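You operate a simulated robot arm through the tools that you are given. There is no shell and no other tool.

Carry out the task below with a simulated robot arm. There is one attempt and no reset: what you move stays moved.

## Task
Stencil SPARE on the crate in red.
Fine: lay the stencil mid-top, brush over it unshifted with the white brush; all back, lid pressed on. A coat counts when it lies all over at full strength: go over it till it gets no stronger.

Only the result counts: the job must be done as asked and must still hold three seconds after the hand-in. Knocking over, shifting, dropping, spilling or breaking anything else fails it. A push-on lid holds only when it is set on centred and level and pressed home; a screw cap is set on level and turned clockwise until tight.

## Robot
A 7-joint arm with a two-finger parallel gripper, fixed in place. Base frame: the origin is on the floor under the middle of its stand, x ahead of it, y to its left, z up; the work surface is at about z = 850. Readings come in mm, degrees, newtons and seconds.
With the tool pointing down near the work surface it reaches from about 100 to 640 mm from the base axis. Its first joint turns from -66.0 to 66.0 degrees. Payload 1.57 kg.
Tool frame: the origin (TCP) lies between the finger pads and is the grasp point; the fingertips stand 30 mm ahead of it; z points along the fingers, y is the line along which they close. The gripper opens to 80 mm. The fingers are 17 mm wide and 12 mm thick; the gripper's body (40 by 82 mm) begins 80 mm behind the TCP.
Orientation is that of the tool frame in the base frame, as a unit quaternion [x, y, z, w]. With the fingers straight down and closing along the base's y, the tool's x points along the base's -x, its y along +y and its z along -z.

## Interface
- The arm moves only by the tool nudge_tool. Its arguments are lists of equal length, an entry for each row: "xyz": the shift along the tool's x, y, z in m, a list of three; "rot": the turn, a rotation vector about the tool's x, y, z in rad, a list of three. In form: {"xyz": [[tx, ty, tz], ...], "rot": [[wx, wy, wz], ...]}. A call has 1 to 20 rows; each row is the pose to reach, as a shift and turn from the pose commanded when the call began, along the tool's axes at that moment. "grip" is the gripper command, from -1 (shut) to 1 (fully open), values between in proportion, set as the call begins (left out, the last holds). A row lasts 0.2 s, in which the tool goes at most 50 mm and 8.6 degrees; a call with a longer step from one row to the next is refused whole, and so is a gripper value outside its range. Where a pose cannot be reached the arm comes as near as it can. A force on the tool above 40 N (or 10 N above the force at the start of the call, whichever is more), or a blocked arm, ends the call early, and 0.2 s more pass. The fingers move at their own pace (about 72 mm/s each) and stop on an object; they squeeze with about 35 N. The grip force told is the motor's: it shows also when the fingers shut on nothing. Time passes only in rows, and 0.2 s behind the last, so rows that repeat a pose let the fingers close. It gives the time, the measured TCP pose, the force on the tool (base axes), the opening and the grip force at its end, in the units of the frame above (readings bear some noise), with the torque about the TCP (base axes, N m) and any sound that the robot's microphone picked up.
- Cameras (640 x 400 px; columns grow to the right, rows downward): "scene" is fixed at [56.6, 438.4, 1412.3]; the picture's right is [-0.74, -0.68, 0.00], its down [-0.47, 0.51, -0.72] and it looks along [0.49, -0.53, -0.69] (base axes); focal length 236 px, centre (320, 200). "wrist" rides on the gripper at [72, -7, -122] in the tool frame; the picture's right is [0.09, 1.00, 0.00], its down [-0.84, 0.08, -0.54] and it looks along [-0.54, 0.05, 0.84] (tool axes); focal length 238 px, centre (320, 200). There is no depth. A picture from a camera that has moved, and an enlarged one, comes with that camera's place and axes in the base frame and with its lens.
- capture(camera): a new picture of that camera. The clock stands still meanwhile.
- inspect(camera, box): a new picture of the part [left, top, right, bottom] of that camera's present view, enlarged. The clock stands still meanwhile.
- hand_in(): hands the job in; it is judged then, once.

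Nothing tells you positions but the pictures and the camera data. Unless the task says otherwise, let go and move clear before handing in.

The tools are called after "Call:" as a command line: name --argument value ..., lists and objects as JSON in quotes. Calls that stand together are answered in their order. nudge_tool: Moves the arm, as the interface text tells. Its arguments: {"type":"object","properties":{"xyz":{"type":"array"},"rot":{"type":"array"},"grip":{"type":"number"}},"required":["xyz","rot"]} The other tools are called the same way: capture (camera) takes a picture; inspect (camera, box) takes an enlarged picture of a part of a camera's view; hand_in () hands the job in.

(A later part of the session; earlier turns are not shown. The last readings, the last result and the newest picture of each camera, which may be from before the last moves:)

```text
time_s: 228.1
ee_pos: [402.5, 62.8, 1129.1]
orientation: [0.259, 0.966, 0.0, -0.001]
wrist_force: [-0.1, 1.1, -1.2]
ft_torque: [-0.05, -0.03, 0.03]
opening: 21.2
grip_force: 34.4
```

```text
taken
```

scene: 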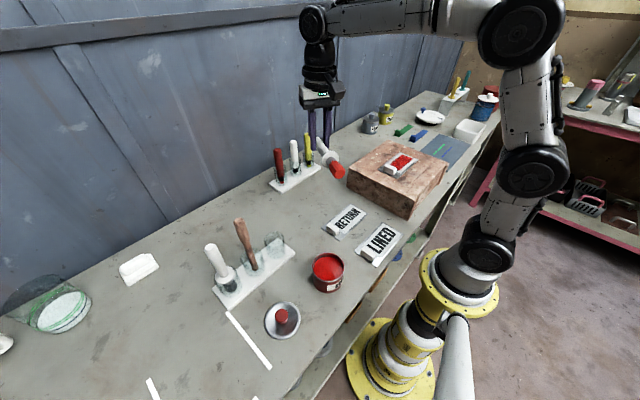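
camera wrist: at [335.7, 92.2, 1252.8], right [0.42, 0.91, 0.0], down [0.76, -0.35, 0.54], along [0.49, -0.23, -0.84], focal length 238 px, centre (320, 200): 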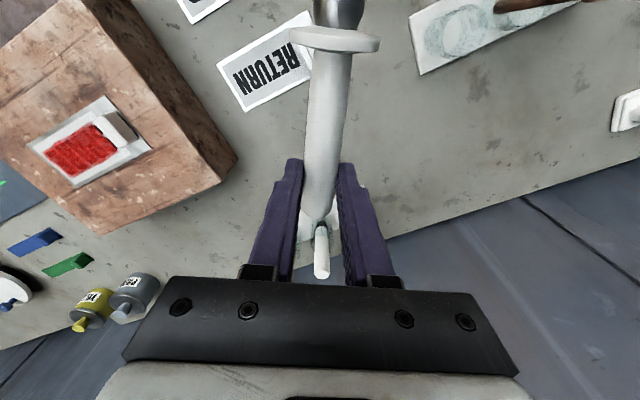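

Now pitching the tool up to horizontal, step by step, so the brush ends up vertical with bristles down.

Call:
nudge_tool --xyz '[[0, 0, 0], [0, 0, 0], [0, 0, 0], [0, 0, 0], [0, 0, 0], [0, 0, 0]]' --rot '[[0, -0.13, 0], [0, -0.26, 0], [0, -0.39, 0], [0, -0.52, 0], [0, -0.65, 0], [0, -0.78, 0]]'

Call:
capture --camera "scene"

Call:
capture --camera "wrist"

```text
time_s: 229.5
ee_pos: [401.5, 61.3, 1129.8]
orientation: [0.24, 0.893, -0.099, 0.367]
wrist_force: [-0.3, -0.3, -0.2]
ft_torque: [-0.01, 0.01, 0.01]
opening: 21.3
grip_force: 34.8
```

```text
taken
```

scene: 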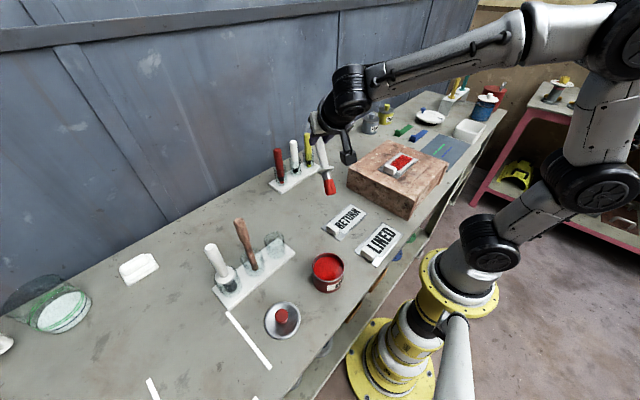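

```text
taken
camera wrist: at [278.1, 124.4, 1167.4], right [0.44, 0.89, -0.06], down [0.22, -0.04, 0.97], along [0.87, -0.44, -0.22], focal length 238 px, centre (320, 200)
```

wrist: 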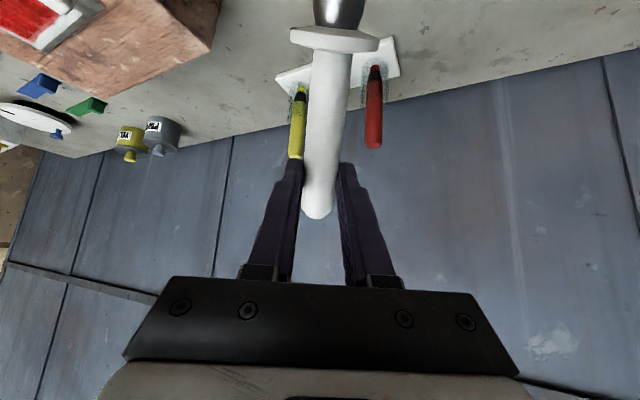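

Halfway and stable. Continuing to fully vertical.

Call:
nudge_tool --xyz '[[0, 0, 0], [0, 0, 0], [0, 0, 0], [0, 0, 0], [0, 0, 0], [0, 0, 0], [0, 0, 0], [0, 0, 0]]' --rot '[[0, -0.12, 0], [0, -0.24, 0], [0, -0.36, 0], [0, -0.48, 0], [0, -0.6, 0], [0, -0.72, 0], [0, -0.7908, 0], [0, -0.7908, 0]]'

Call:
capture --camera "scene"

Call:
capture --camera "wrist"

Call:
inspect --camera "scene" --box '[290, 90, 390, 220]'

```text
time_s: 231.3
ee_pos: [401.0, 60.7, 1129.1]
orientation: [0.184, 0.683, -0.184, 0.683]
wrist_force: [0.1, 0.5, 0.2]
ft_torque: [-0.02, 0.02, 0.01]
opening: 21.1
grip_force: 34.9
```

```text
taken
```

scene: 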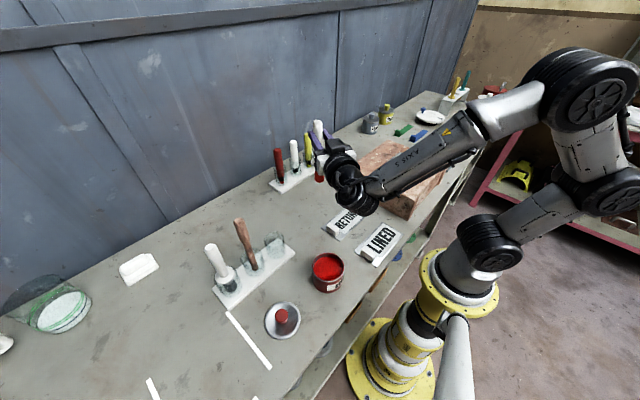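

```text
taken
camera wrist: at [291.3, 116.0, 1059.5], right [0.5, 0.86, -0.09], down [-0.43, 0.34, 0.84], along [0.75, -0.38, 0.54], focal length 238 px, centre (320, 200)
```

wrist: 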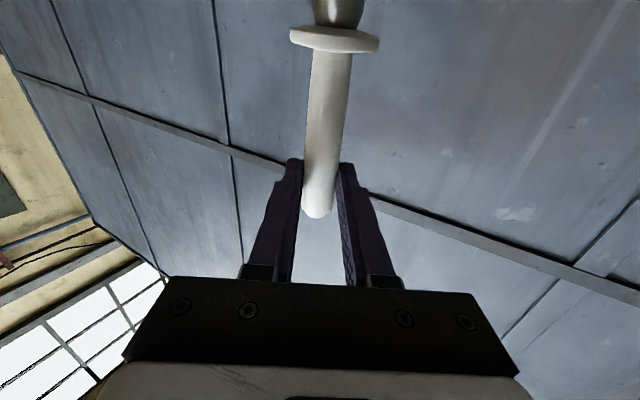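

```text
3.08 times, centred on (340, 155) of scene
camera zoom: at [56.6, 438.4, 1412.3], right [-0.74, -0.68, 0.0], down [-0.47, 0.51, -0.72], along [0.49, -0.53, -0.69], focal length 725 px, centre (258, 338)
```

zoom: 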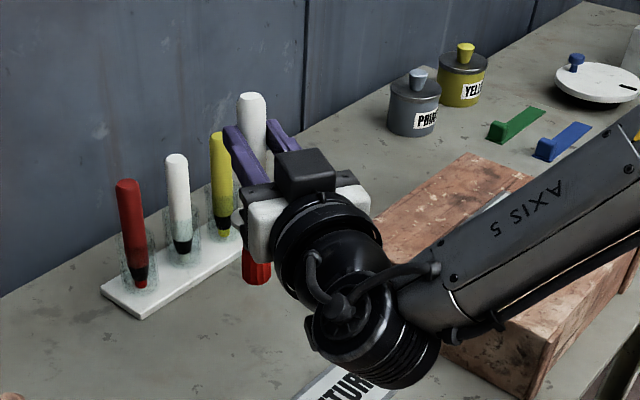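

The brush hangs vertically, bristles down, tool pointing at azimuth −30°. I'll carry it at this height to above the empty jar and check alignment and clearances.

Call:
nudge_tool --xyz '[[0, 0.0307, -0.0242], [0, 0.0614, -0.0484], [0, 0.0921, -0.0725], [0, 0.1228, -0.0966], [0, 0.1536, -0.1208], [0, 0.1536, -0.1208]]' --rot '[[0, 0, 0], [-0.02, 0, 0], [-0.04, 0, 0], [-0.065, 0, 0], [-0.087, 0, 0], [-0.087, 0, 0]]'

Call:
capture --camera "scene"

Call:
inspect --camera "scene" --box '[190, 120, 340, 320]'

Call:
capture --camera "wrist"

```text
time_s: 232.7
ee_pos: [373.5, 257.4, 1130.5]
orientation: [0.154, 0.69, -0.154, 0.69]
wrist_force: [0.4, -0.8, -1.1]
ft_torque: [-0.03, 0.05, 0.0]
opening: 21.1
grip_force: 34.2
```

```text
taken
```

scene: 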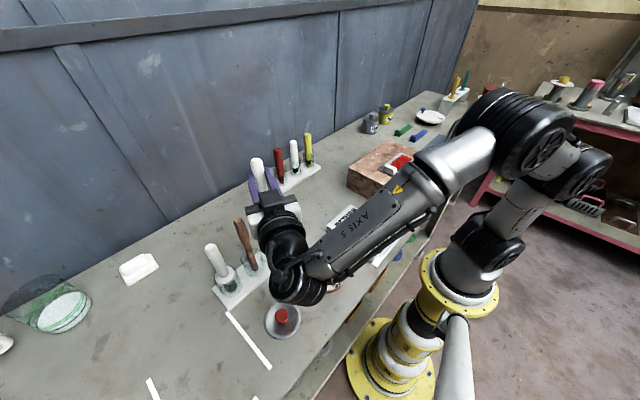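

```text
2.00 times, centred on (265, 220) of scene
camera zoom: at [56.6, 438.4, 1412.3], right [-0.74, -0.68, 0.0], down [-0.47, 0.51, -0.72], along [0.49, -0.53, -0.69], focal length 472 px, centre (430, 160)
```

zoom: 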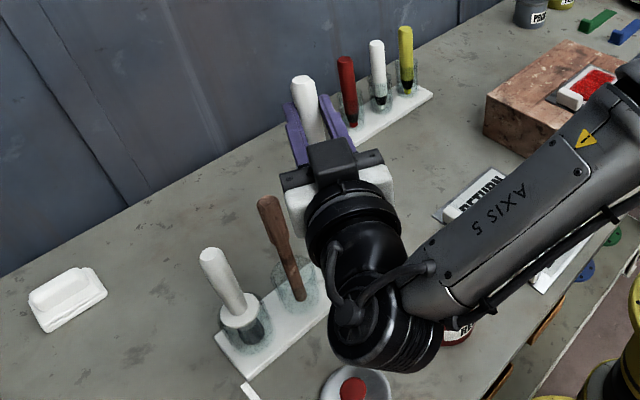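

```text
taken
camera wrist: at [259.4, 302.7, 1060.7], right [0.42, 0.9, -0.09], down [-0.46, 0.3, 0.84], along [0.78, -0.31, 0.54], focal length 238 px, centre (320, 200)
```

wrist: 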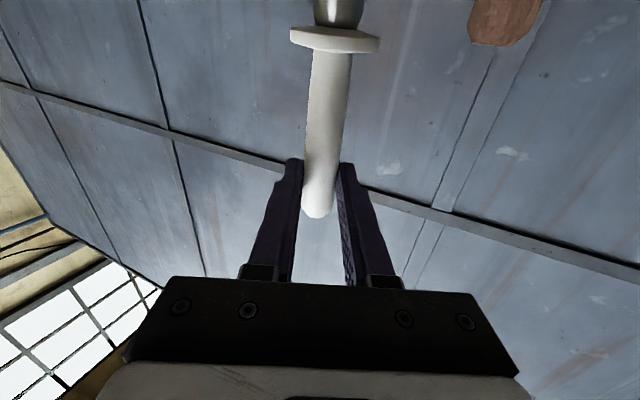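

I can't see the jar directly from here, but the geometry says the brush leans about 4° in the grip and is ~3 mm off the jar axis. I'll correct both, then lower to just above the jar rim and check.

Call:
nudge_tool --xyz '[[0, -0.0015, 0], [0, -0.0026, 0.0003], [0, -0.0026, 0.0003]]' --rot '[[0, -0.036, 0], [0, -0.072, 0], [0, -0.072, 0]]'

Call:
nudge_tool --xyz '[[0.015, 0, -0.0011], [0.03, 0, -0.0022], [0.045, 0, -0.0032], [0.05, 0, -0.0036], [0.05, 0, -0.0036]]' --rot '[[0, 0, 0], [0, 0, 0], [0, 0, 0], [0, 0, 0], [0, 0, 0]]'

Call:
capture --camera "scene"

Call:
inspect --camera "scene" --box '[190, 150, 350, 350]'

Call:
capture --camera "wrist"

```text
time_s: 233.5
ee_pos: [373.5, 251.7, 1129.4]
orientation: [0.148, 0.665, -0.159, 0.715]
wrist_force: [0.4, 0.5, -0.4]
ft_torque: [0.0, 0.02, 0.02]
opening: 21.3
grip_force: 34.4
```

```text
time_s: 234.7
ee_pos: [372.4, 251.2, 1078.6]
orientation: [0.149, 0.665, -0.16, 0.714]
wrist_force: [-0.4, 0.4, -0.2]
ft_torque: [-0.01, 0.03, 0.01]
opening: 21.2
grip_force: 34.3
```

```text
taken
```

scene: 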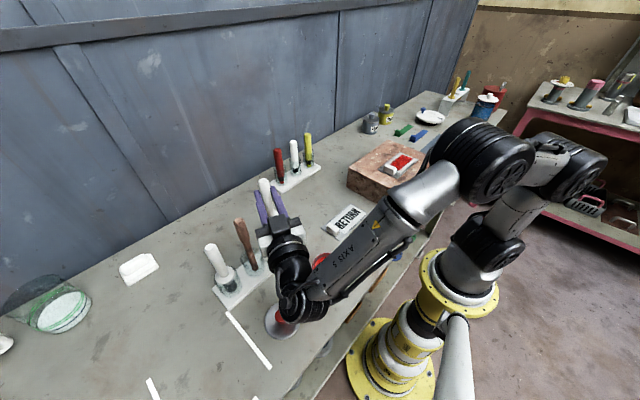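

```text
2.00 times, centred on (270, 250) of scene
camera zoom: at [56.6, 438.4, 1412.3], right [-0.74, -0.68, 0.0], down [-0.47, 0.51, -0.72], along [0.49, -0.53, -0.69], focal length 472 px, centre (420, 100)
```

zoom: 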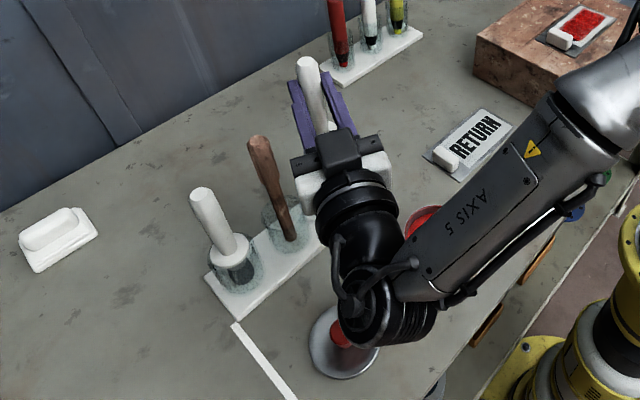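

```text
taken
camera wrist: at [263.4, 295.6, 1000.0], right [0.43, 0.9, -0.09], down [-0.51, 0.32, 0.8], along [0.75, -0.29, 0.6], focal length 238 px, centre (320, 200)
```

wrist: 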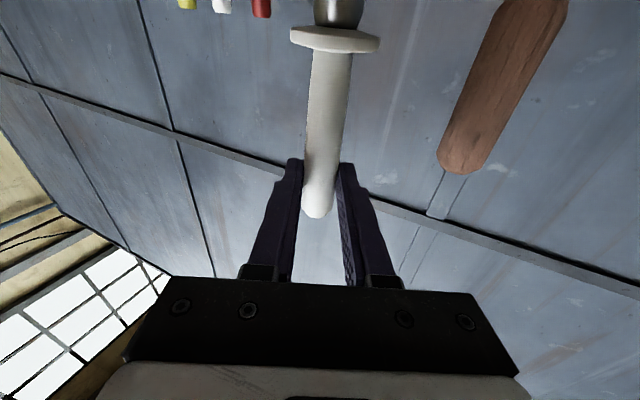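

The wrist joint hangs low in this posture, right over the paint lid, so I must check clearance before going any lower.

Call:
inspect --camera "scene" --box '[240, 210, 350, 350]'

Call:
inspect --camera "scene" --box '[230, 170, 320, 270]'

```text
2.86 times, centred on (295, 280) of scene
camera zoom: at [56.6, 438.4, 1412.3], right [-0.74, -0.68, 0.0], down [-0.47, 0.51, -0.72], along [0.49, -0.53, -0.69], focal length 674 px, centre (391, -29)
```

zoom: 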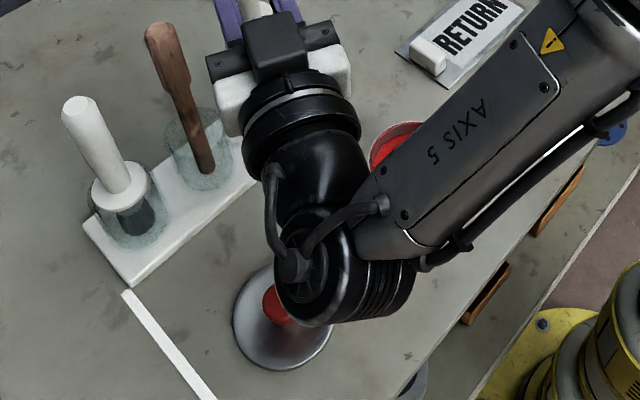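

```text
4.00 times, centred on (275, 220) of scene
camera zoom: at [56.6, 438.4, 1412.3], right [-0.74, -0.68, 0.0], down [-0.47, 0.51, -0.72], along [0.49, -0.53, -0.69], focal length 943 px, centre (500, 120)
```

zoom: 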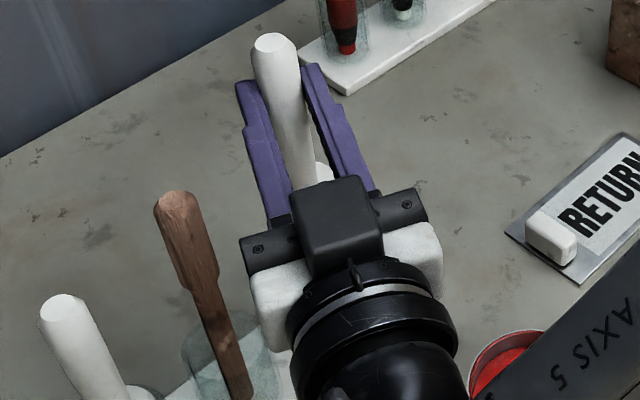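

Estimated clearances: the wrist joint's underside is about 115 mm below the TCP, so about 25–30 mm above the lid at the lowest point needed. I'll centre the brush by 2 mm and lower in small steps, watching forces.

Call:
nudge_tool --xyz '[[0, 0.0023, 0.0004], [0.01, 0.0023, -0.0003], [0.02, 0.0023, -0.001], [0.02, 0.0023, -0.001]]' --rot '[[0, 0, 0], [0, 0, 0], [0, 0, 0], [0, 0, 0]]'

Call:
inspect --camera "scene" --box '[230, 190, 340, 340]'

```text
time_s: 235.7
ee_pos: [371.9, 252.8, 1060.0]
orientation: [0.148, 0.665, -0.159, 0.715]
wrist_force: [0.2, -0.7, -1.3]
ft_torque: [0.03, 0.0, -0.02]
opening: 21.2
grip_force: 34.8
```

```text
2.67 times, centred on (285, 265) of scene
camera zoom: at [56.6, 438.4, 1412.3], right [-0.74, -0.68, 0.0], down [-0.47, 0.51, -0.72], along [0.49, -0.53, -0.69], focal length 629 px, centre (413, 27)
```

zoom: 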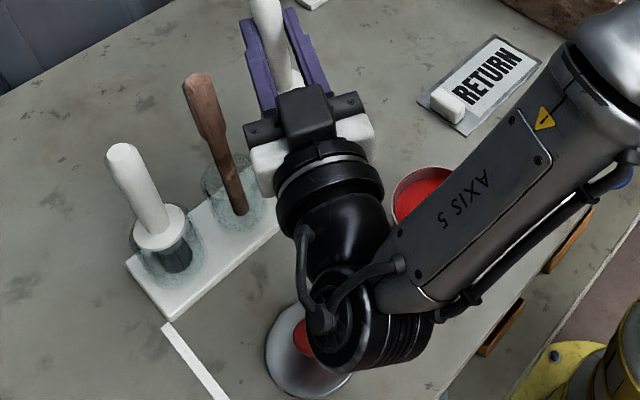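

Call:
nudge_tool --xyz '[[0.008, 0, -0.0006], [0.015, 0, -0.0011], [0.015, 0, -0.0011]]' --rot '[[0, 0, 0], [0, 0, 0], [0, 0, 0]]'

Call:
nudge_tool --xyz '[[0.006, 0, -0.0004], [0.012, 0, -0.0009], [0.012, 0, -0.0009]]' --rot '[[0, 0, 0], [0, 0, 0], [0, 0, 0]]'

Call:
inspect --camera "scene" --box '[230, 190, 340, 340]'

Call:
capture --camera "wrist"

```text
time_s: 236.5
ee_pos: [374.5, 254.0, 1043.6]
orientation: [0.149, 0.665, -0.16, 0.714]
wrist_force: [-0.4, -0.3, -0.7]
ft_torque: [0.03, -0.01, 0.0]
opening: 21.2
grip_force: 34.8
```

```text
time_s: 237.3
ee_pos: [373.9, 253.8, 1033.6]
orientation: [0.149, 0.664, -0.16, 0.715]
wrist_force: [0.1, -0.7, -0.6]
ft_torque: [0.0, 0.03, 0.01]
opening: 21.3
grip_force: 34.3
```

```text
2.67 times, centred on (285, 265) of scene
camera zoom: at [56.6, 438.4, 1412.3], right [-0.74, -0.68, 0.0], down [-0.47, 0.51, -0.72], along [0.49, -0.53, -0.69], focal length 629 px, centre (413, 27)
```

zoom: 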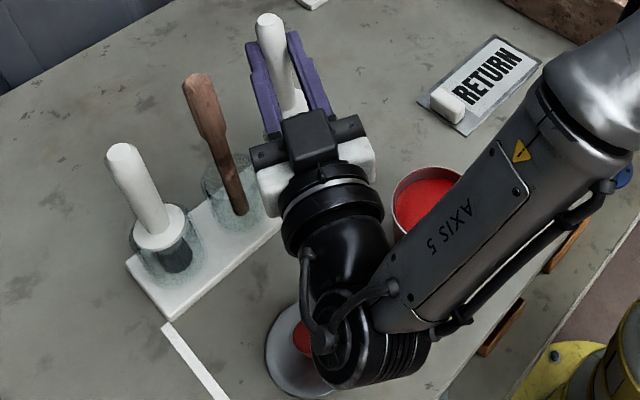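

```text
taken
camera wrist: at [264.6, 297.2, 954.1], right [0.43, 0.9, -0.09], down [-0.51, 0.32, 0.8], along [0.75, -0.29, 0.6], focal length 238 px, centre (320, 200)
```

wrist: 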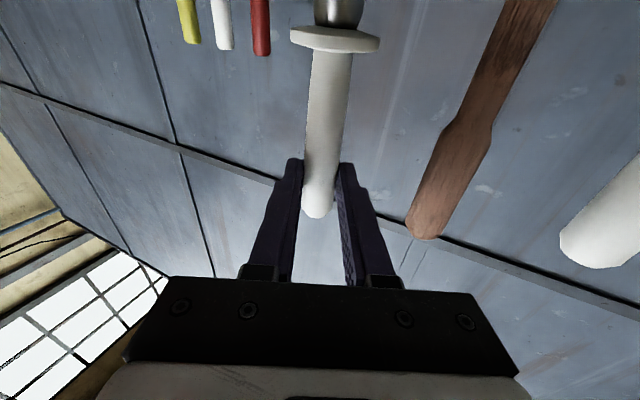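

No resistance: the tip should be well inside the jar. Lowering further in small steps.

Call:
nudge_tool --xyz '[[0.005, 0, -0.0004], [0.01, 0, -0.0007], [0.01, 0, -0.0007]]' --rot '[[0, 0, 0], [0, 0, 0], [0, 0, 0]]'

Call:
inspect --camera "scene" --box '[230, 190, 340, 340]'

Call:
nudge_tool --xyz '[[0.004, 0, -0.0003], [0.008, 0, -0.0006], [0.008, 0, -0.0006]]' --rot '[[0, 0, 0], [0, 0, 0], [0, 0, 0]]'

Call:
inspect --camera "scene" --box '[230, 190, 340, 340]'

```text
time_s: 238.1
ee_pos: [373.8, 254.0, 1022.6]
orientation: [0.149, 0.665, -0.16, 0.714]
wrist_force: [0.1, 0.3, -0.2]
ft_torque: [0.01, 0.02, 0.01]
opening: 21.5
grip_force: 34.9
```

```text
2.67 times, centred on (285, 265) of scene
camera zoom: at [56.6, 438.4, 1412.3], right [-0.74, -0.68, 0.0], down [-0.47, 0.51, -0.72], along [0.49, -0.53, -0.69], focal length 629 px, centre (413, 27)
```

zoom: 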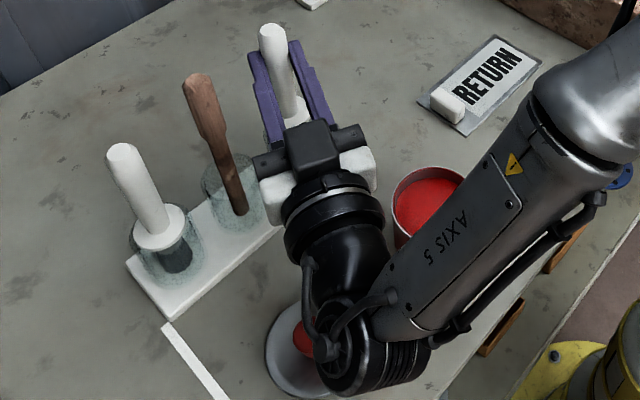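

```text
time_s: 238.9
ee_pos: [374.3, 253.6, 1015.0]
orientation: [0.15, 0.665, -0.16, 0.714]
wrist_force: [-0.4, -0.3, -1.5]
ft_torque: [0.02, -0.01, 0.0]
opening: 21.2
grip_force: 35.0
```

```text
2.67 times, centred on (285, 265) of scene
camera zoom: at [56.6, 438.4, 1412.3], right [-0.74, -0.68, 0.0], down [-0.47, 0.51, -0.72], along [0.49, -0.53, -0.69], focal length 629 px, centre (413, 27)
```

zoom: 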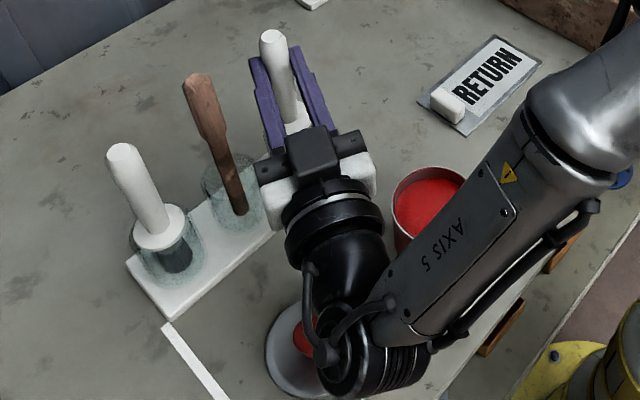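

Call:
nudge_tool --xyz '[[0.003, 0, -0.0002], [0.006, 0, -0.0004], [0.006, 0, -0.0004]]' --rot '[[0, 0, 0], [0, 0, 0], [0, 0, 0]]'

Call:
inspect --camera "scene" --box '[230, 190, 340, 340]'

Call:
nudge_tool --xyz '[[0.002, 0, -0.0001], [0.003, 0, -0.0002], [0.003, 0, -0.0002]]' --rot '[[0, 0, 0], [0, 0, 0], [0, 0, 0]]'

Call:
inspect --camera "scene" --box '[230, 190, 340, 340]'

```text
time_s: 239.7
ee_pos: [374.2, 254.6, 1008.3]
orientation: [0.148, 0.665, -0.159, 0.714]
wrist_force: [0.3, 0.7, 0.3]
ft_torque: [0.01, 0.0, 0.03]
opening: 21.3
grip_force: 34.5
```

```text
2.67 times, centred on (285, 265) of scene
camera zoom: at [56.6, 438.4, 1412.3], right [-0.74, -0.68, 0.0], down [-0.47, 0.51, -0.72], along [0.49, -0.53, -0.69], focal length 629 px, centre (413, 27)
```

zoom: 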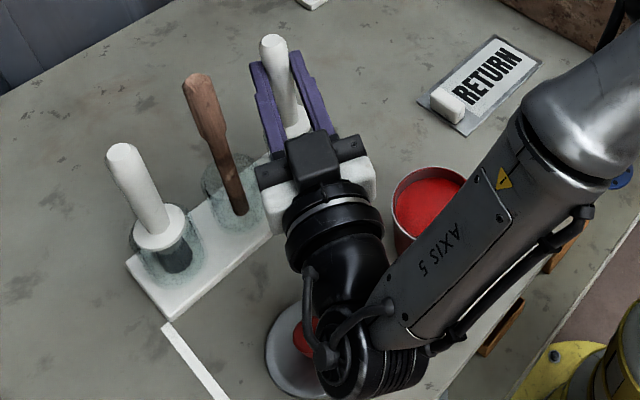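

```text
time_s: 240.5
ee_pos: [373.8, 254.6, 1007.2]
orientation: [0.147, 0.665, -0.158, 0.715]
wrist_force: [-0.1, -0.2, -0.4]
ft_torque: [0.02, 0.02, 0.0]
opening: 21.0
grip_force: 35.0
```

```text
2.67 times, centred on (285, 265) of scene
camera zoom: at [56.6, 438.4, 1412.3], right [-0.74, -0.68, 0.0], down [-0.47, 0.51, -0.72], along [0.49, -0.53, -0.69], focal length 629 px, centre (413, 27)
```

zoom: 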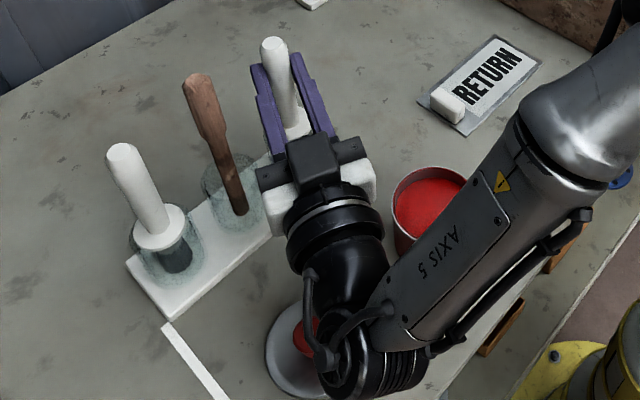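

Call:
nudge_tool --xyz '[[0.0015, 0, -0.0001], [0.003, 0, -0.0002], [0.003, 0, -0.0002]]' --rot '[[0, 0, 0], [0, 0, 0], [0, 0, 0]]'

Call:
nudge_tool --xyz '[[0.001, 0, -0.0001], [0.002, 0, -0.0001], [0.002, 0, -0.0001]]' --rot '[[0, 0, 0], [0, 0, 0], [0, 0, 0]]'

```text
time_s: 241.3
ee_pos: [374.4, 255.5, 1003.0]
orientation: [0.148, 0.664, -0.16, 0.715]
wrist_force: [-0.4, -0.8, -0.3]
ft_torque: [0.02, 0.0, 0.03]
opening: 21.2
grip_force: 34.5
```

```text
time_s: 242.1
ee_pos: [374.0, 253.6, 1001.2]
orientation: [0.149, 0.665, -0.16, 0.714]
wrist_force: [0.1, 0.6, -0.2]
ft_torque: [0.03, 0.04, 0.04]
opening: 21.0
grip_force: 34.2
```

Call:
inspect --camera "scene" --box '[255, 190, 305, 250]'

Call:
inspect --camera "scene" --box '[255, 270, 345, 350]'

Call:
inspect --camera "wrist" --box '[270, 0, 400, 60]'

```text
6.67 times, centred on (280, 220) of scene
camera zoom: at [56.6, 438.4, 1412.3], right [-0.74, -0.68, 0.0], down [-0.47, 0.51, -0.72], along [0.49, -0.53, -0.69], focal length 1572 px, centre (587, 67)
```

zoom: 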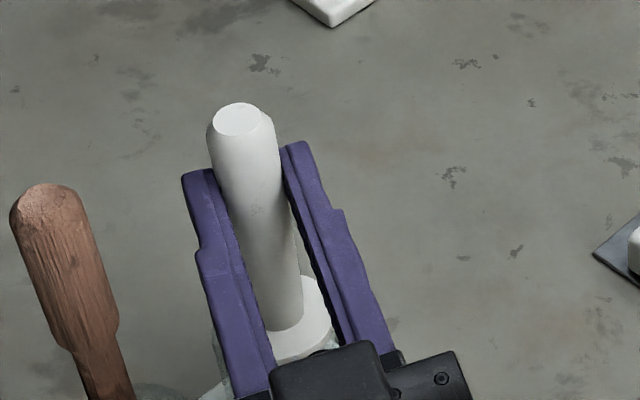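

```text
5.00 times, centred on (300, 310) of scene
camera zoom: at [56.6, 438.4, 1412.3], right [-0.74, -0.68, 0.0], down [-0.47, 0.51, -0.72], along [0.49, -0.53, -0.69], focal length 1179 px, centre (420, -350)
```

zoom: 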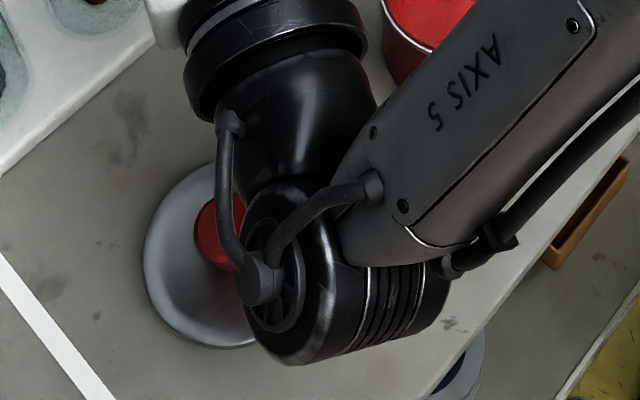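

```text
4.92 times, centred on (335, 30) of wrist
camera zoom: at [264.8, 297.3, 921.9], right [0.43, 0.9, -0.09], down [-0.51, 0.32, 0.8], along [0.75, -0.29, 0.6], focal length 1173 px, centre (246, 1037)
```

zoom: 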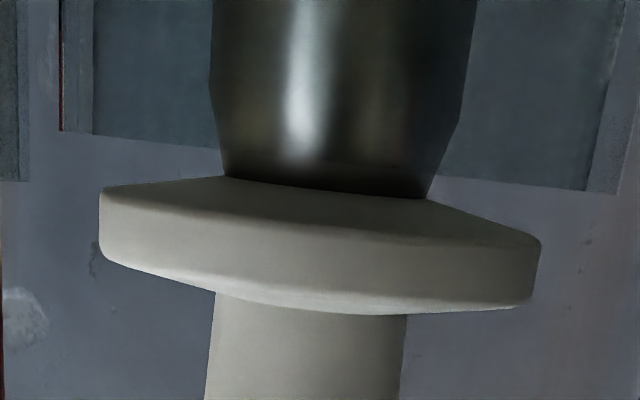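

The wrist view shows the ferrule centred inside the jar and the collar at the rim, and the handle top is at z≈1036 (originally 1034). Two millimetres more, then release.

Call:
nudge_tool --xyz '[[0.001, 0, 0], [0.002, 0, -0.0001], [0.002, 0, -0.0001]]' --rot '[[0, 0, 0], [0, 0, 0], [0, 0, 0]]'

Call:
inspect --camera "wrist" --box '[270, 0, 400, 60]'

```text
time_s: 242.9
ee_pos: [373.6, 254.1, 998.0]
orientation: [0.148, 0.665, -0.159, 0.714]
wrist_force: [-1.0, 0.5, 0.7]
ft_torque: [-0.04, 0.04, 0.01]
opening: 21.3
grip_force: 33.9
```

```text
4.92 times, centred on (335, 30) of wrist
camera zoom: at [264.6, 297.3, 920.2], right [0.43, 0.9, -0.09], down [-0.51, 0.32, 0.8], along [0.75, -0.29, 0.6], focal length 1173 px, centre (246, 1037)
```

zoom: 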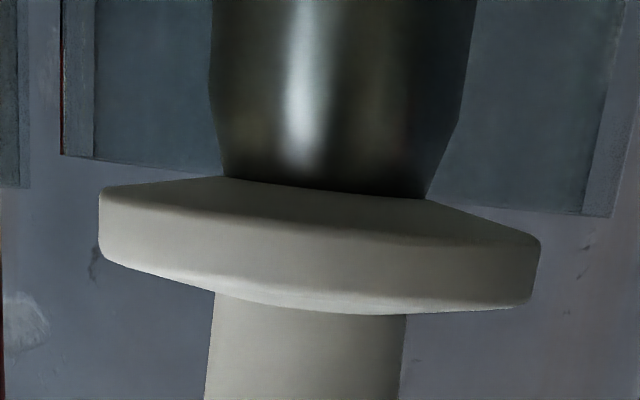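

Call:
nudge_tool --xyz '[[0.001, 0, 0], [0.0015, 0, -0.0001], [0.0015, 0, -0.0001]]' --rot '[[0, 0, 0], [0, 0, 0], [0, 0, 0]]'

```text
time_s: 243.7
ee_pos: [373.0, 254.5, 999.7]
orientation: [0.149, 0.664, -0.158, 0.715]
wrist_force: [-1.2, -2.2, 13.5]
ft_torque: [-0.29, -0.31, -0.05]
opening: 21.3
grip_force: 34.5
```

Seated on the jar bottom (13 N). I'll ease up 1 mm and open the fingers just enough to release.

Call:
nudge_tool --xyz '[[-0.001, 0, 0], [-0.0015, 0, 0], [-0.0015, 0, 0]]' --rot '[[0, 0, 0], [0, 0, 0], [0, 0, 0]]'

Call:
nudge_tool --xyz '[[0, 0, 0], [0, 0, 0], [0, 0, 0]]' --rot '[[0, 0, 0], [0, 0, 0], [0, 0, 0]]' --grip -0.1

Call:
inspect --camera "scene" --box '[255, 190, 305, 250]'

Call:
capture --camera "wrist"

```text
time_s: 244.5
ee_pos: [375.2, 253.9, 999.5]
orientation: [0.149, 0.665, -0.16, 0.714]
wrist_force: [4.6, -2.3, 8.6]
ft_torque: [-0.5, -0.95, -0.03]
opening: 21.4
grip_force: 34.1
```

```text
time_s: 245.3
ee_pos: [373.3, 253.6, 998.8]
orientation: [0.148, 0.666, -0.159, 0.714]
wrist_force: [0.0, -0.4, 0.2]
ft_torque: [-0.01, -0.01, -0.04]
opening: 35.8
grip_force: 0.1
```

```text
6.67 times, centred on (280, 220) of scene
camera zoom: at [56.6, 438.4, 1412.3], right [-0.74, -0.68, 0.0], down [-0.47, 0.51, -0.72], along [0.49, -0.53, -0.69], focal length 1572 px, centre (587, 67)
```

zoom: 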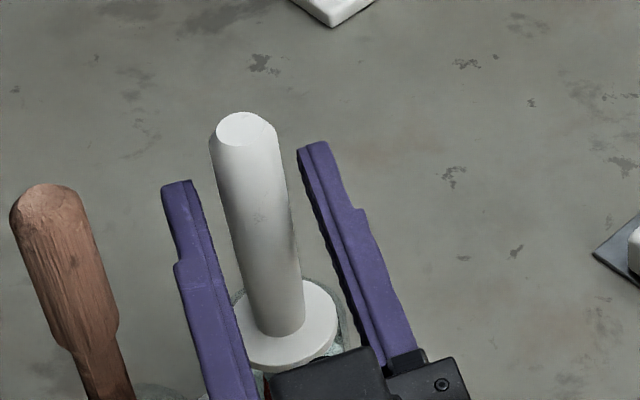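

```text
taken
camera wrist: at [264.2, 297.9, 920.0], right [0.43, 0.9, -0.09], down [-0.51, 0.32, 0.8], along [0.75, -0.29, 0.6], focal length 238 px, centre (320, 200)
```

wrist: 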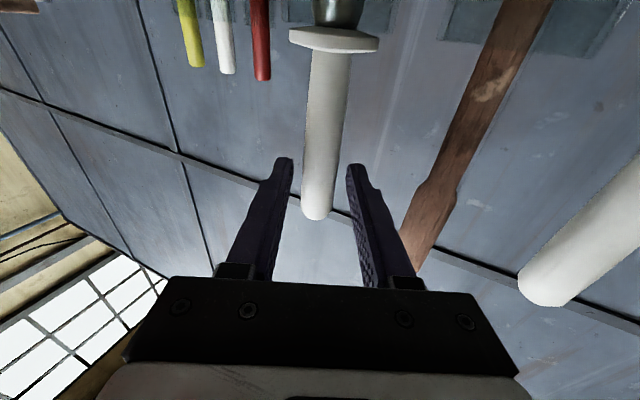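

The brush stands upright in its jar. Retreating straight back, then up.

Call:
nudge_tool --xyz '[[-0.0008, 0, -0.01], [-0.0016, 0, -0.02], [-0.0026, 0, -0.035], [-0.0038, 0, -0.05], [-0.02, 0, -0.055], [-0.06, 0, -0.055], [-0.1, 0, -0.055], [-0.14, 0, -0.055], [-0.14, 0, -0.055]]' --rot '[[0, 0, 0], [0, 0, 0], [0, 0, 0], [0, 0, 0], [0, 0, 0], [0, 0, 0], [0, 0, 0], [0, 0, 0], [0, 0, 0]]'

Call:
capture --camera "scene"

Call:
inspect --camera "scene" --box '[200, 190, 310, 320]'

```text
time_s: 247.3
ee_pos: [372.8, 256.1, 1137.3]
orientation: [0.149, 0.665, -0.16, 0.714]
wrist_force: [0.8, -0.3, -1.1]
ft_torque: [0.01, 0.0, -0.01]
opening: 36.1
grip_force: 0.1
out of reach, approached as far as the arm can: row 1, 2, 3, 4, 5, 6, 7, 8, 9
```

```text
taken
```

scene: 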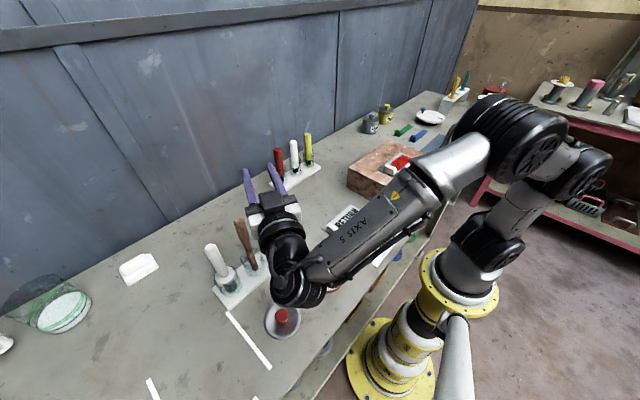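

```text
3.08 times, centred on (255, 255) of scene
camera zoom: at [56.6, 438.4, 1412.3], right [-0.74, -0.68, 0.0], down [-0.47, 0.51, -0.72], along [0.49, -0.53, -0.69], focal length 725 px, centre (520, 31)
```

zoom: 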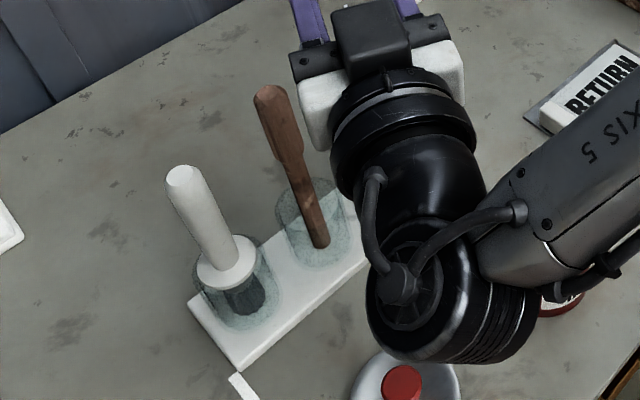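

The arm couldn't move back at that height and rose straight up instead, with the fingers open around the handle. I'll move aside to see whether the brush is still standing properly.

Call:
nudge_tool --xyz '[[0.0015, -0.033, 0.0217], [0.003, -0.066, 0.0433], [0.0046, -0.099, 0.065], [0.006, -0.132, 0.0866], [0.0076, -0.1644, 0.1083], [0.0076, -0.1644, 0.1083]]' --rot '[[0, 0, 0], [0, 0, 0], [0, 0, 0], [0, 0, 0], [0, 0, 0], [0, 0, 0]]'

Call:
capture --camera "scene"

Call:
inspect --camera "scene" --box '[200, 190, 310, 320]'

```text
time_s: 248.7
ee_pos: [398.4, 61.4, 1138.1]
orientation: [0.148, 0.665, -0.159, 0.714]
wrist_force: [-0.1, 0.3, -1.2]
ft_torque: [0.01, 0.01, 0.01]
opening: 36.0
grip_force: 0.1
```

```text
taken
```

scene: 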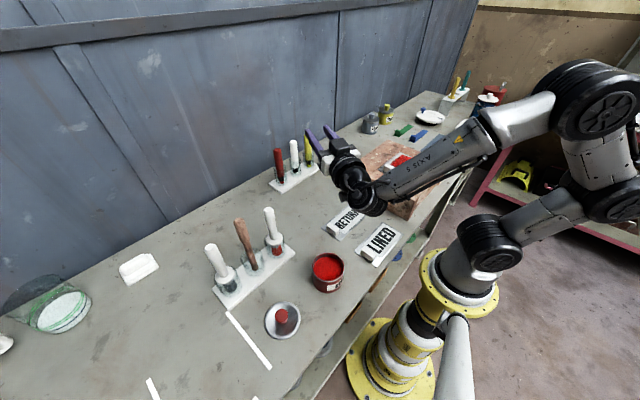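

```text
3.08 times, centred on (255, 255) of scene
camera zoom: at [56.6, 438.4, 1412.3], right [-0.74, -0.68, 0.0], down [-0.47, 0.51, -0.72], along [0.49, -0.53, -0.69], focal length 725 px, centre (520, 31)
```

zoom: 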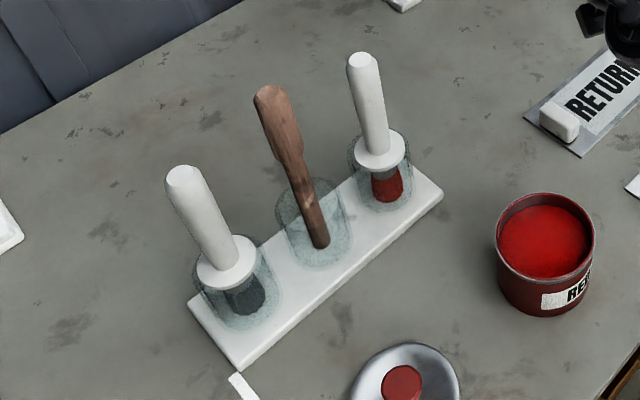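

The brush is back in its jar, upright, and nothing else was disturbed. Now I'll bring the tool back to pointing straight down and inspect the coat.

Call:
nudge_tool --xyz '[[0, 0, 0], [0, 0, 0], [0, 0, 0], [0, 0, 0], [0, 0, 0], [0, 0, 0], [0, 0, 0], [0, 0, 0], [0, 0, 0], [0, 0, 0], [0, 0, 0], [0, 0, 0], [0, 0, 0], [0, 0, 0]]' --rot '[[0, 0.1264, 0], [0, 0.2528, 0], [0, 0.3792, 0], [0, 0.5056, 0], [0, 0.632, 0], [0, 0.7584, 0], [0, 0.8848, 0], [0, 1.0112, 0], [0, 1.1376, 0], [0, 1.264, 0], [0, 1.3904, 0], [0, 1.5168, 0], [0, 1.643, 0], [0, 1.643, 0]]'

Call:
capture --camera "scene"

```text
time_s: 251.7
ee_pos: [400.8, 60.4, 1137.4]
orientation: [0.217, 0.976, 0.001, -0.001]
wrist_force: [-0.4, -0.3, -0.6]
ft_torque: [-0.02, 0.04, 0.01]
opening: 35.9
grip_force: 0.0
```

```text
taken
```

scene: 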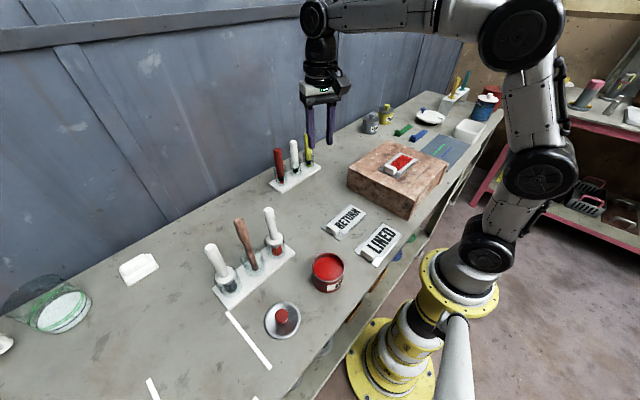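

Call:
nudge_tool --xyz '[[-0.0023, -0.036, 0.002], [-0.0046, -0.072, 0.004], [-0.0069, -0.108, 0.008], [-0.0092, -0.144, 0.012], [-0.0115, -0.18, 0.018], [-0.0138, -0.216, 0.024], [-0.0158, -0.251, 0.027], [-0.0158, -0.251, 0.027]]' --rot '[[0, 0, -0.07], [0, 0, -0.14], [0, 0, -0.21], [0, 0, -0.28], [0, 0, -0.35], [0, 0, -0.42], [0, 0, -0.436], [0, 0, -0.436]]'

Call:
capture --camera "wrist"

Call:
inspect --camera "wrist" --box '[170, 50, 350, 170]'

Call:
inspect --camera "scene" --box '[380, 135, 430, 180]'

```text
time_s: 253.5
ee_pos: [307.3, -172.3, 1108.9]
orientation: [0.001, 1.0, 0.0, -0.001]
wrist_force: [-0.7, 0.5, 0.6]
ft_torque: [0.01, 0.01, 0.0]
opening: 35.8
grip_force: 0.0
```

```text
taken
camera wrist: at [234.6, -180.2, 1232.8], right [-0.09, 1.0, 0.0], down [0.84, 0.08, 0.54], along [0.54, 0.05, -0.84], focal length 238 px, centre (320, 200)
```

wrist: 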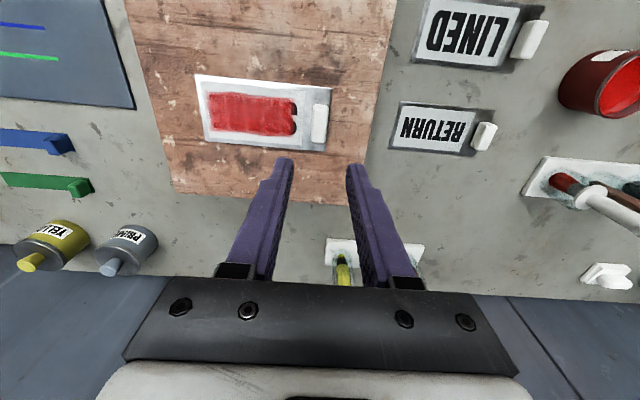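

```text
3.33 times, centred on (260, 110) of wrist
camera zoom: at [234.6, -180.2, 1232.8], right [-0.09, 1.0, 0.0], down [0.84, 0.08, 0.54], along [0.54, 0.05, -0.84], focal length 794 px, centre (520, 500)
```

zoom: 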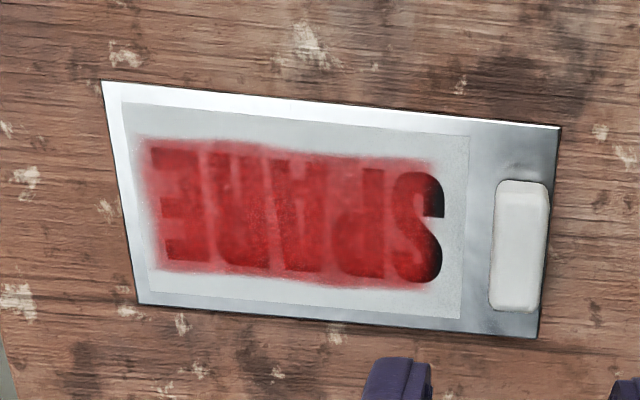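

```text
8.89 times, centred on (405, 158) of scene
camera zoom: at [56.6, 438.4, 1412.3], right [-0.74, -0.68, 0.0], down [-0.47, 0.51, -0.72], along [0.49, -0.53, -0.69], focal length 2096 px, centre (-436, 578)
```

zoom: 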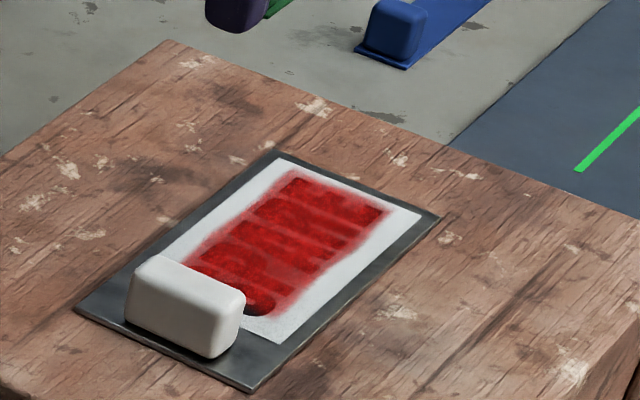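

The coat looks even, but the letters' near edge (low x) is slightly weaker since the brush sat off-centre earlier. I'll take the brush again with a properly centred grip for one more careful pass using only strokes along the word.

Call:
nudge_tool --xyz '[[0, 0.035, -0.02], [0, 0.07, -0.03], [0, 0.11, -0.03], [0, 0.15, -0.03], [0, 0.19, -0.03], [0, 0.23, -0.03], [-0.01, 0.27, -0.03], [-0.03, 0.31, -0.03], [-0.05, 0.35, -0.03], [-0.07, 0.385, -0.03], [-0.084, 0.418, -0.03], [-0.084, 0.418, 0.0], [-0.084, 0.418, 0.03], [-0.084, 0.418, 0.03]]' --rot '[[0, 0, 0], [0, 0, 0], [0, 0, 0], [0, 0, 0], [0, 0, 0], [0, 0, 0], [0, 0, 0], [0, 0, 0], [0, 0, 0], [0, 0, 0], [0, 0, 0], [0, 0, 0], [0, 0, 0], [0, 0, 0]]' --grip 0.25

Call:
capture --camera "wrist"

Call:
inspect --camera "wrist" --box '[270, 70, 450, 200]'

```text
time_s: 256.5
ee_pos: [392.1, 243.8, 1081.0]
orientation: [0.0, 1.0, 0.001, 0.0]
wrist_force: [-0.4, 0.4, 0.0]
ft_torque: [0.01, 0.02, 0.01]
opening: 49.9
grip_force: 0.0
```

```text
taken
camera wrist: at [319.9, 237.1, 1204.3], right [-0.09, 1.0, 0.0], down [0.84, 0.07, 0.54], along [0.54, 0.05, -0.84], focal length 238 px, centre (320, 200)
```

wrist: 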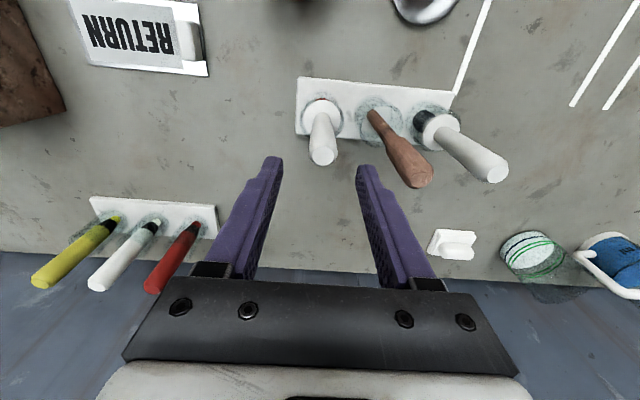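

```text
3.08 times, centred on (360, 135) of wrist
camera zoom: at [319.9, 237.1, 1204.3], right [-0.09, 1.0, 0.0], down [0.84, 0.07, 0.54], along [0.54, 0.05, -0.84], focal length 733 px, centre (197, 400)
```

zoom: 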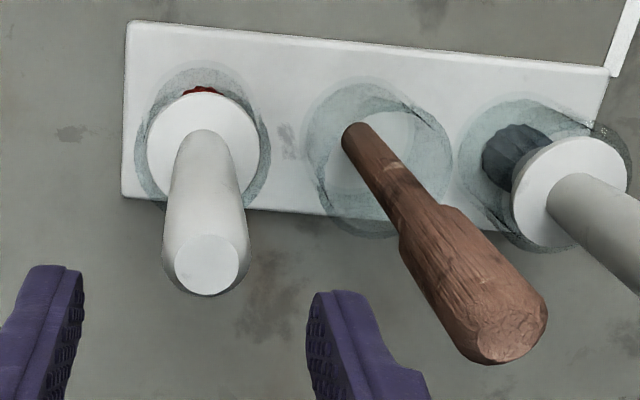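

The brush stands vertical at about (388.4,245.7). I'll centre on it (−4 mm x, +2 mm y) and descend to grip.

Call:
nudge_tool --xyz '[[0.0041, 0.002, 0.005], [0.0041, 0.002, 0.03], [0.0041, 0.002, 0.055], [0.0041, 0.002, 0.08], [0.0041, 0.002, 0.096], [0.0041, 0.002, 0.096]]' --rot '[[0, 0, 0], [0, 0, 0], [0, 0, 0], [0, 0, 0], [0, 0, 0], [0, 0, 0]]'

Call:
capture --camera "wrist"

Call:
nudge_tool --xyz '[[0, 0, 0], [0, 0, 0], [0, 0, 0], [0, 0, 0]]' --rot '[[0, 0, 0], [0, 0, 0], [0, 0, 0], [0, 0, 0]]' --grip -1

Call:
capture --camera "wrist"

```text
time_s: 257.9
ee_pos: [387.7, 247.3, 982.6]
orientation: [0.001, 1.0, 0.0, -0.001]
wrist_force: [0.6, -0.2, -0.4]
ft_torque: [0.02, 0.02, -0.02]
opening: 50.3
grip_force: 0.1
```

```text
taken
camera wrist: at [314.8, 240.2, 1107.3], right [-0.09, 1.0, 0.0], down [0.84, 0.07, 0.54], along [0.54, 0.05, -0.84], focal length 238 px, centre (320, 200)
```

wrist: 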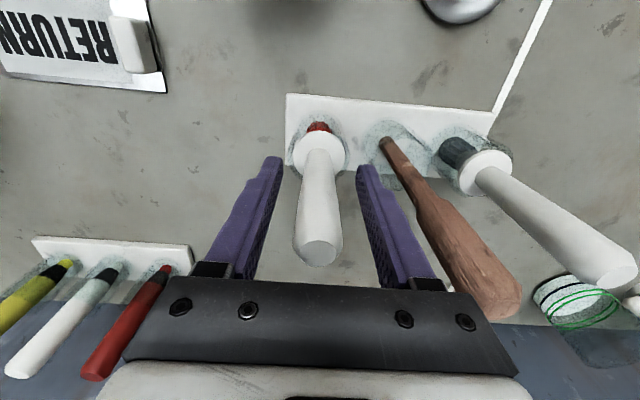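

```text
time_s: 258.9
ee_pos: [388.0, 246.3, 983.5]
orientation: [0.001, 1.0, 0.0, -0.001]
wrist_force: [1.0, -0.8, 0.8]
ft_torque: [-0.02, -0.02, -0.02]
opening: 22.0
grip_force: 34.7
```

```text
taken
camera wrist: at [314.8, 240.2, 1107.6], right [-0.09, 1.0, 0.0], down [0.84, 0.07, 0.54], along [0.54, 0.05, -0.84], focal length 238 px, centre (320, 200)
```

wrist: 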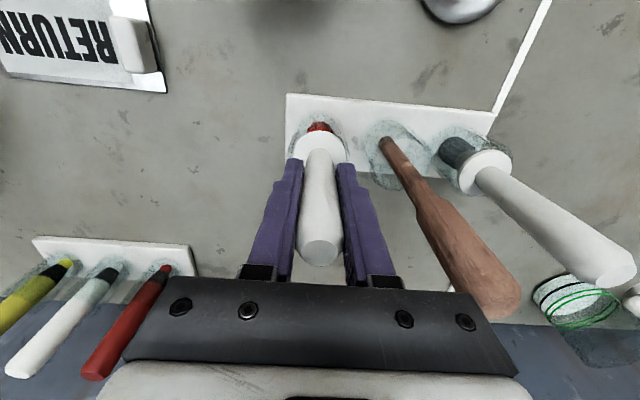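

Gripped centred. Lifting out and going to the pot.

Call:
nudge_tool --xyz '[[0, 0, -0.01], [0, 0, -0.03], [0, 0, -0.06], [0, 0, -0.095], [0, 0, -0.13], [0, 0, -0.145], [0.037, -0.01, -0.15], [0.074, -0.02, -0.15], [0.111, -0.03, -0.15], [0.1465, -0.0395, -0.15], [0.1465, -0.0395, -0.15]]' --rot '[[0, 0, 0], [0, 0, 0], [0, 0, 0], [0, 0, 0], [0, 0, 0], [0, 0, 0], [0, 0, 0], [0, 0, 0], [0, 0, 0], [0, 0, 0], [0, 0, 0]]'

Call:
inspect --camera "wrist" --box '[250, 60, 390, 170]'

Call:
inspect --camera "scene" --box '[230, 160, 380, 300]'

```text
time_s: 261.3
ee_pos: [242.9, 208.8, 1136.8]
orientation: [0.001, 1.0, 0.0, -0.001]
wrist_force: [0.2, -0.1, -1.7]
ft_torque: [0.04, -0.04, 0.02]
opening: 21.9
grip_force: 34.7
```

```text
3.64 times, centred on (320, 115) of wrist
camera zoom: at [169.2, 202.2, 1260.2], right [-0.09, 1.0, 0.0], down [0.84, 0.08, 0.54], along [0.54, 0.05, -0.84], focal length 867 px, centre (320, 509)
```

zoom: 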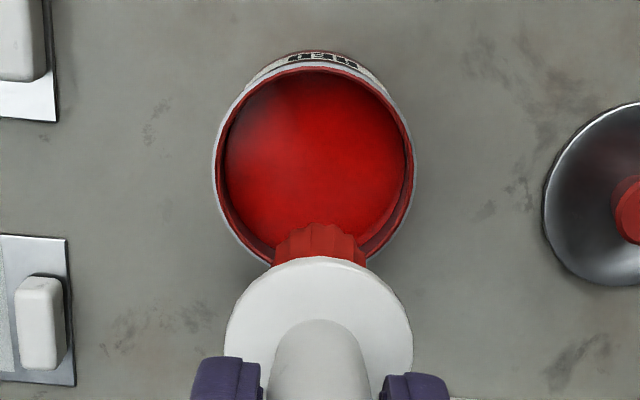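

```text
2.86 times, centred on (305, 230) of scene
camera zoom: at [56.6, 438.4, 1412.3], right [-0.74, -0.68, 0.0], down [-0.47, 0.51, -0.72], along [0.49, -0.53, -0.69], focal length 674 px, centre (363, 114)
```

zoom: 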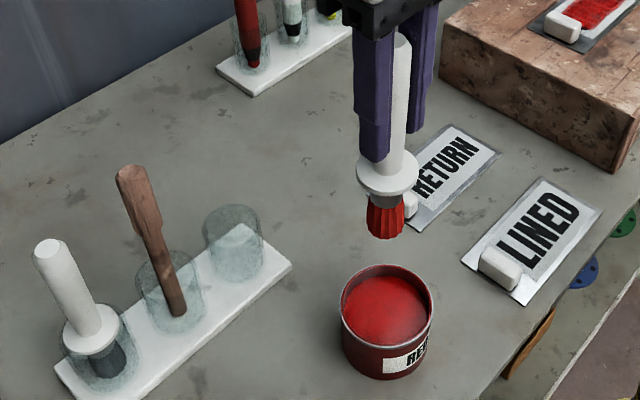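

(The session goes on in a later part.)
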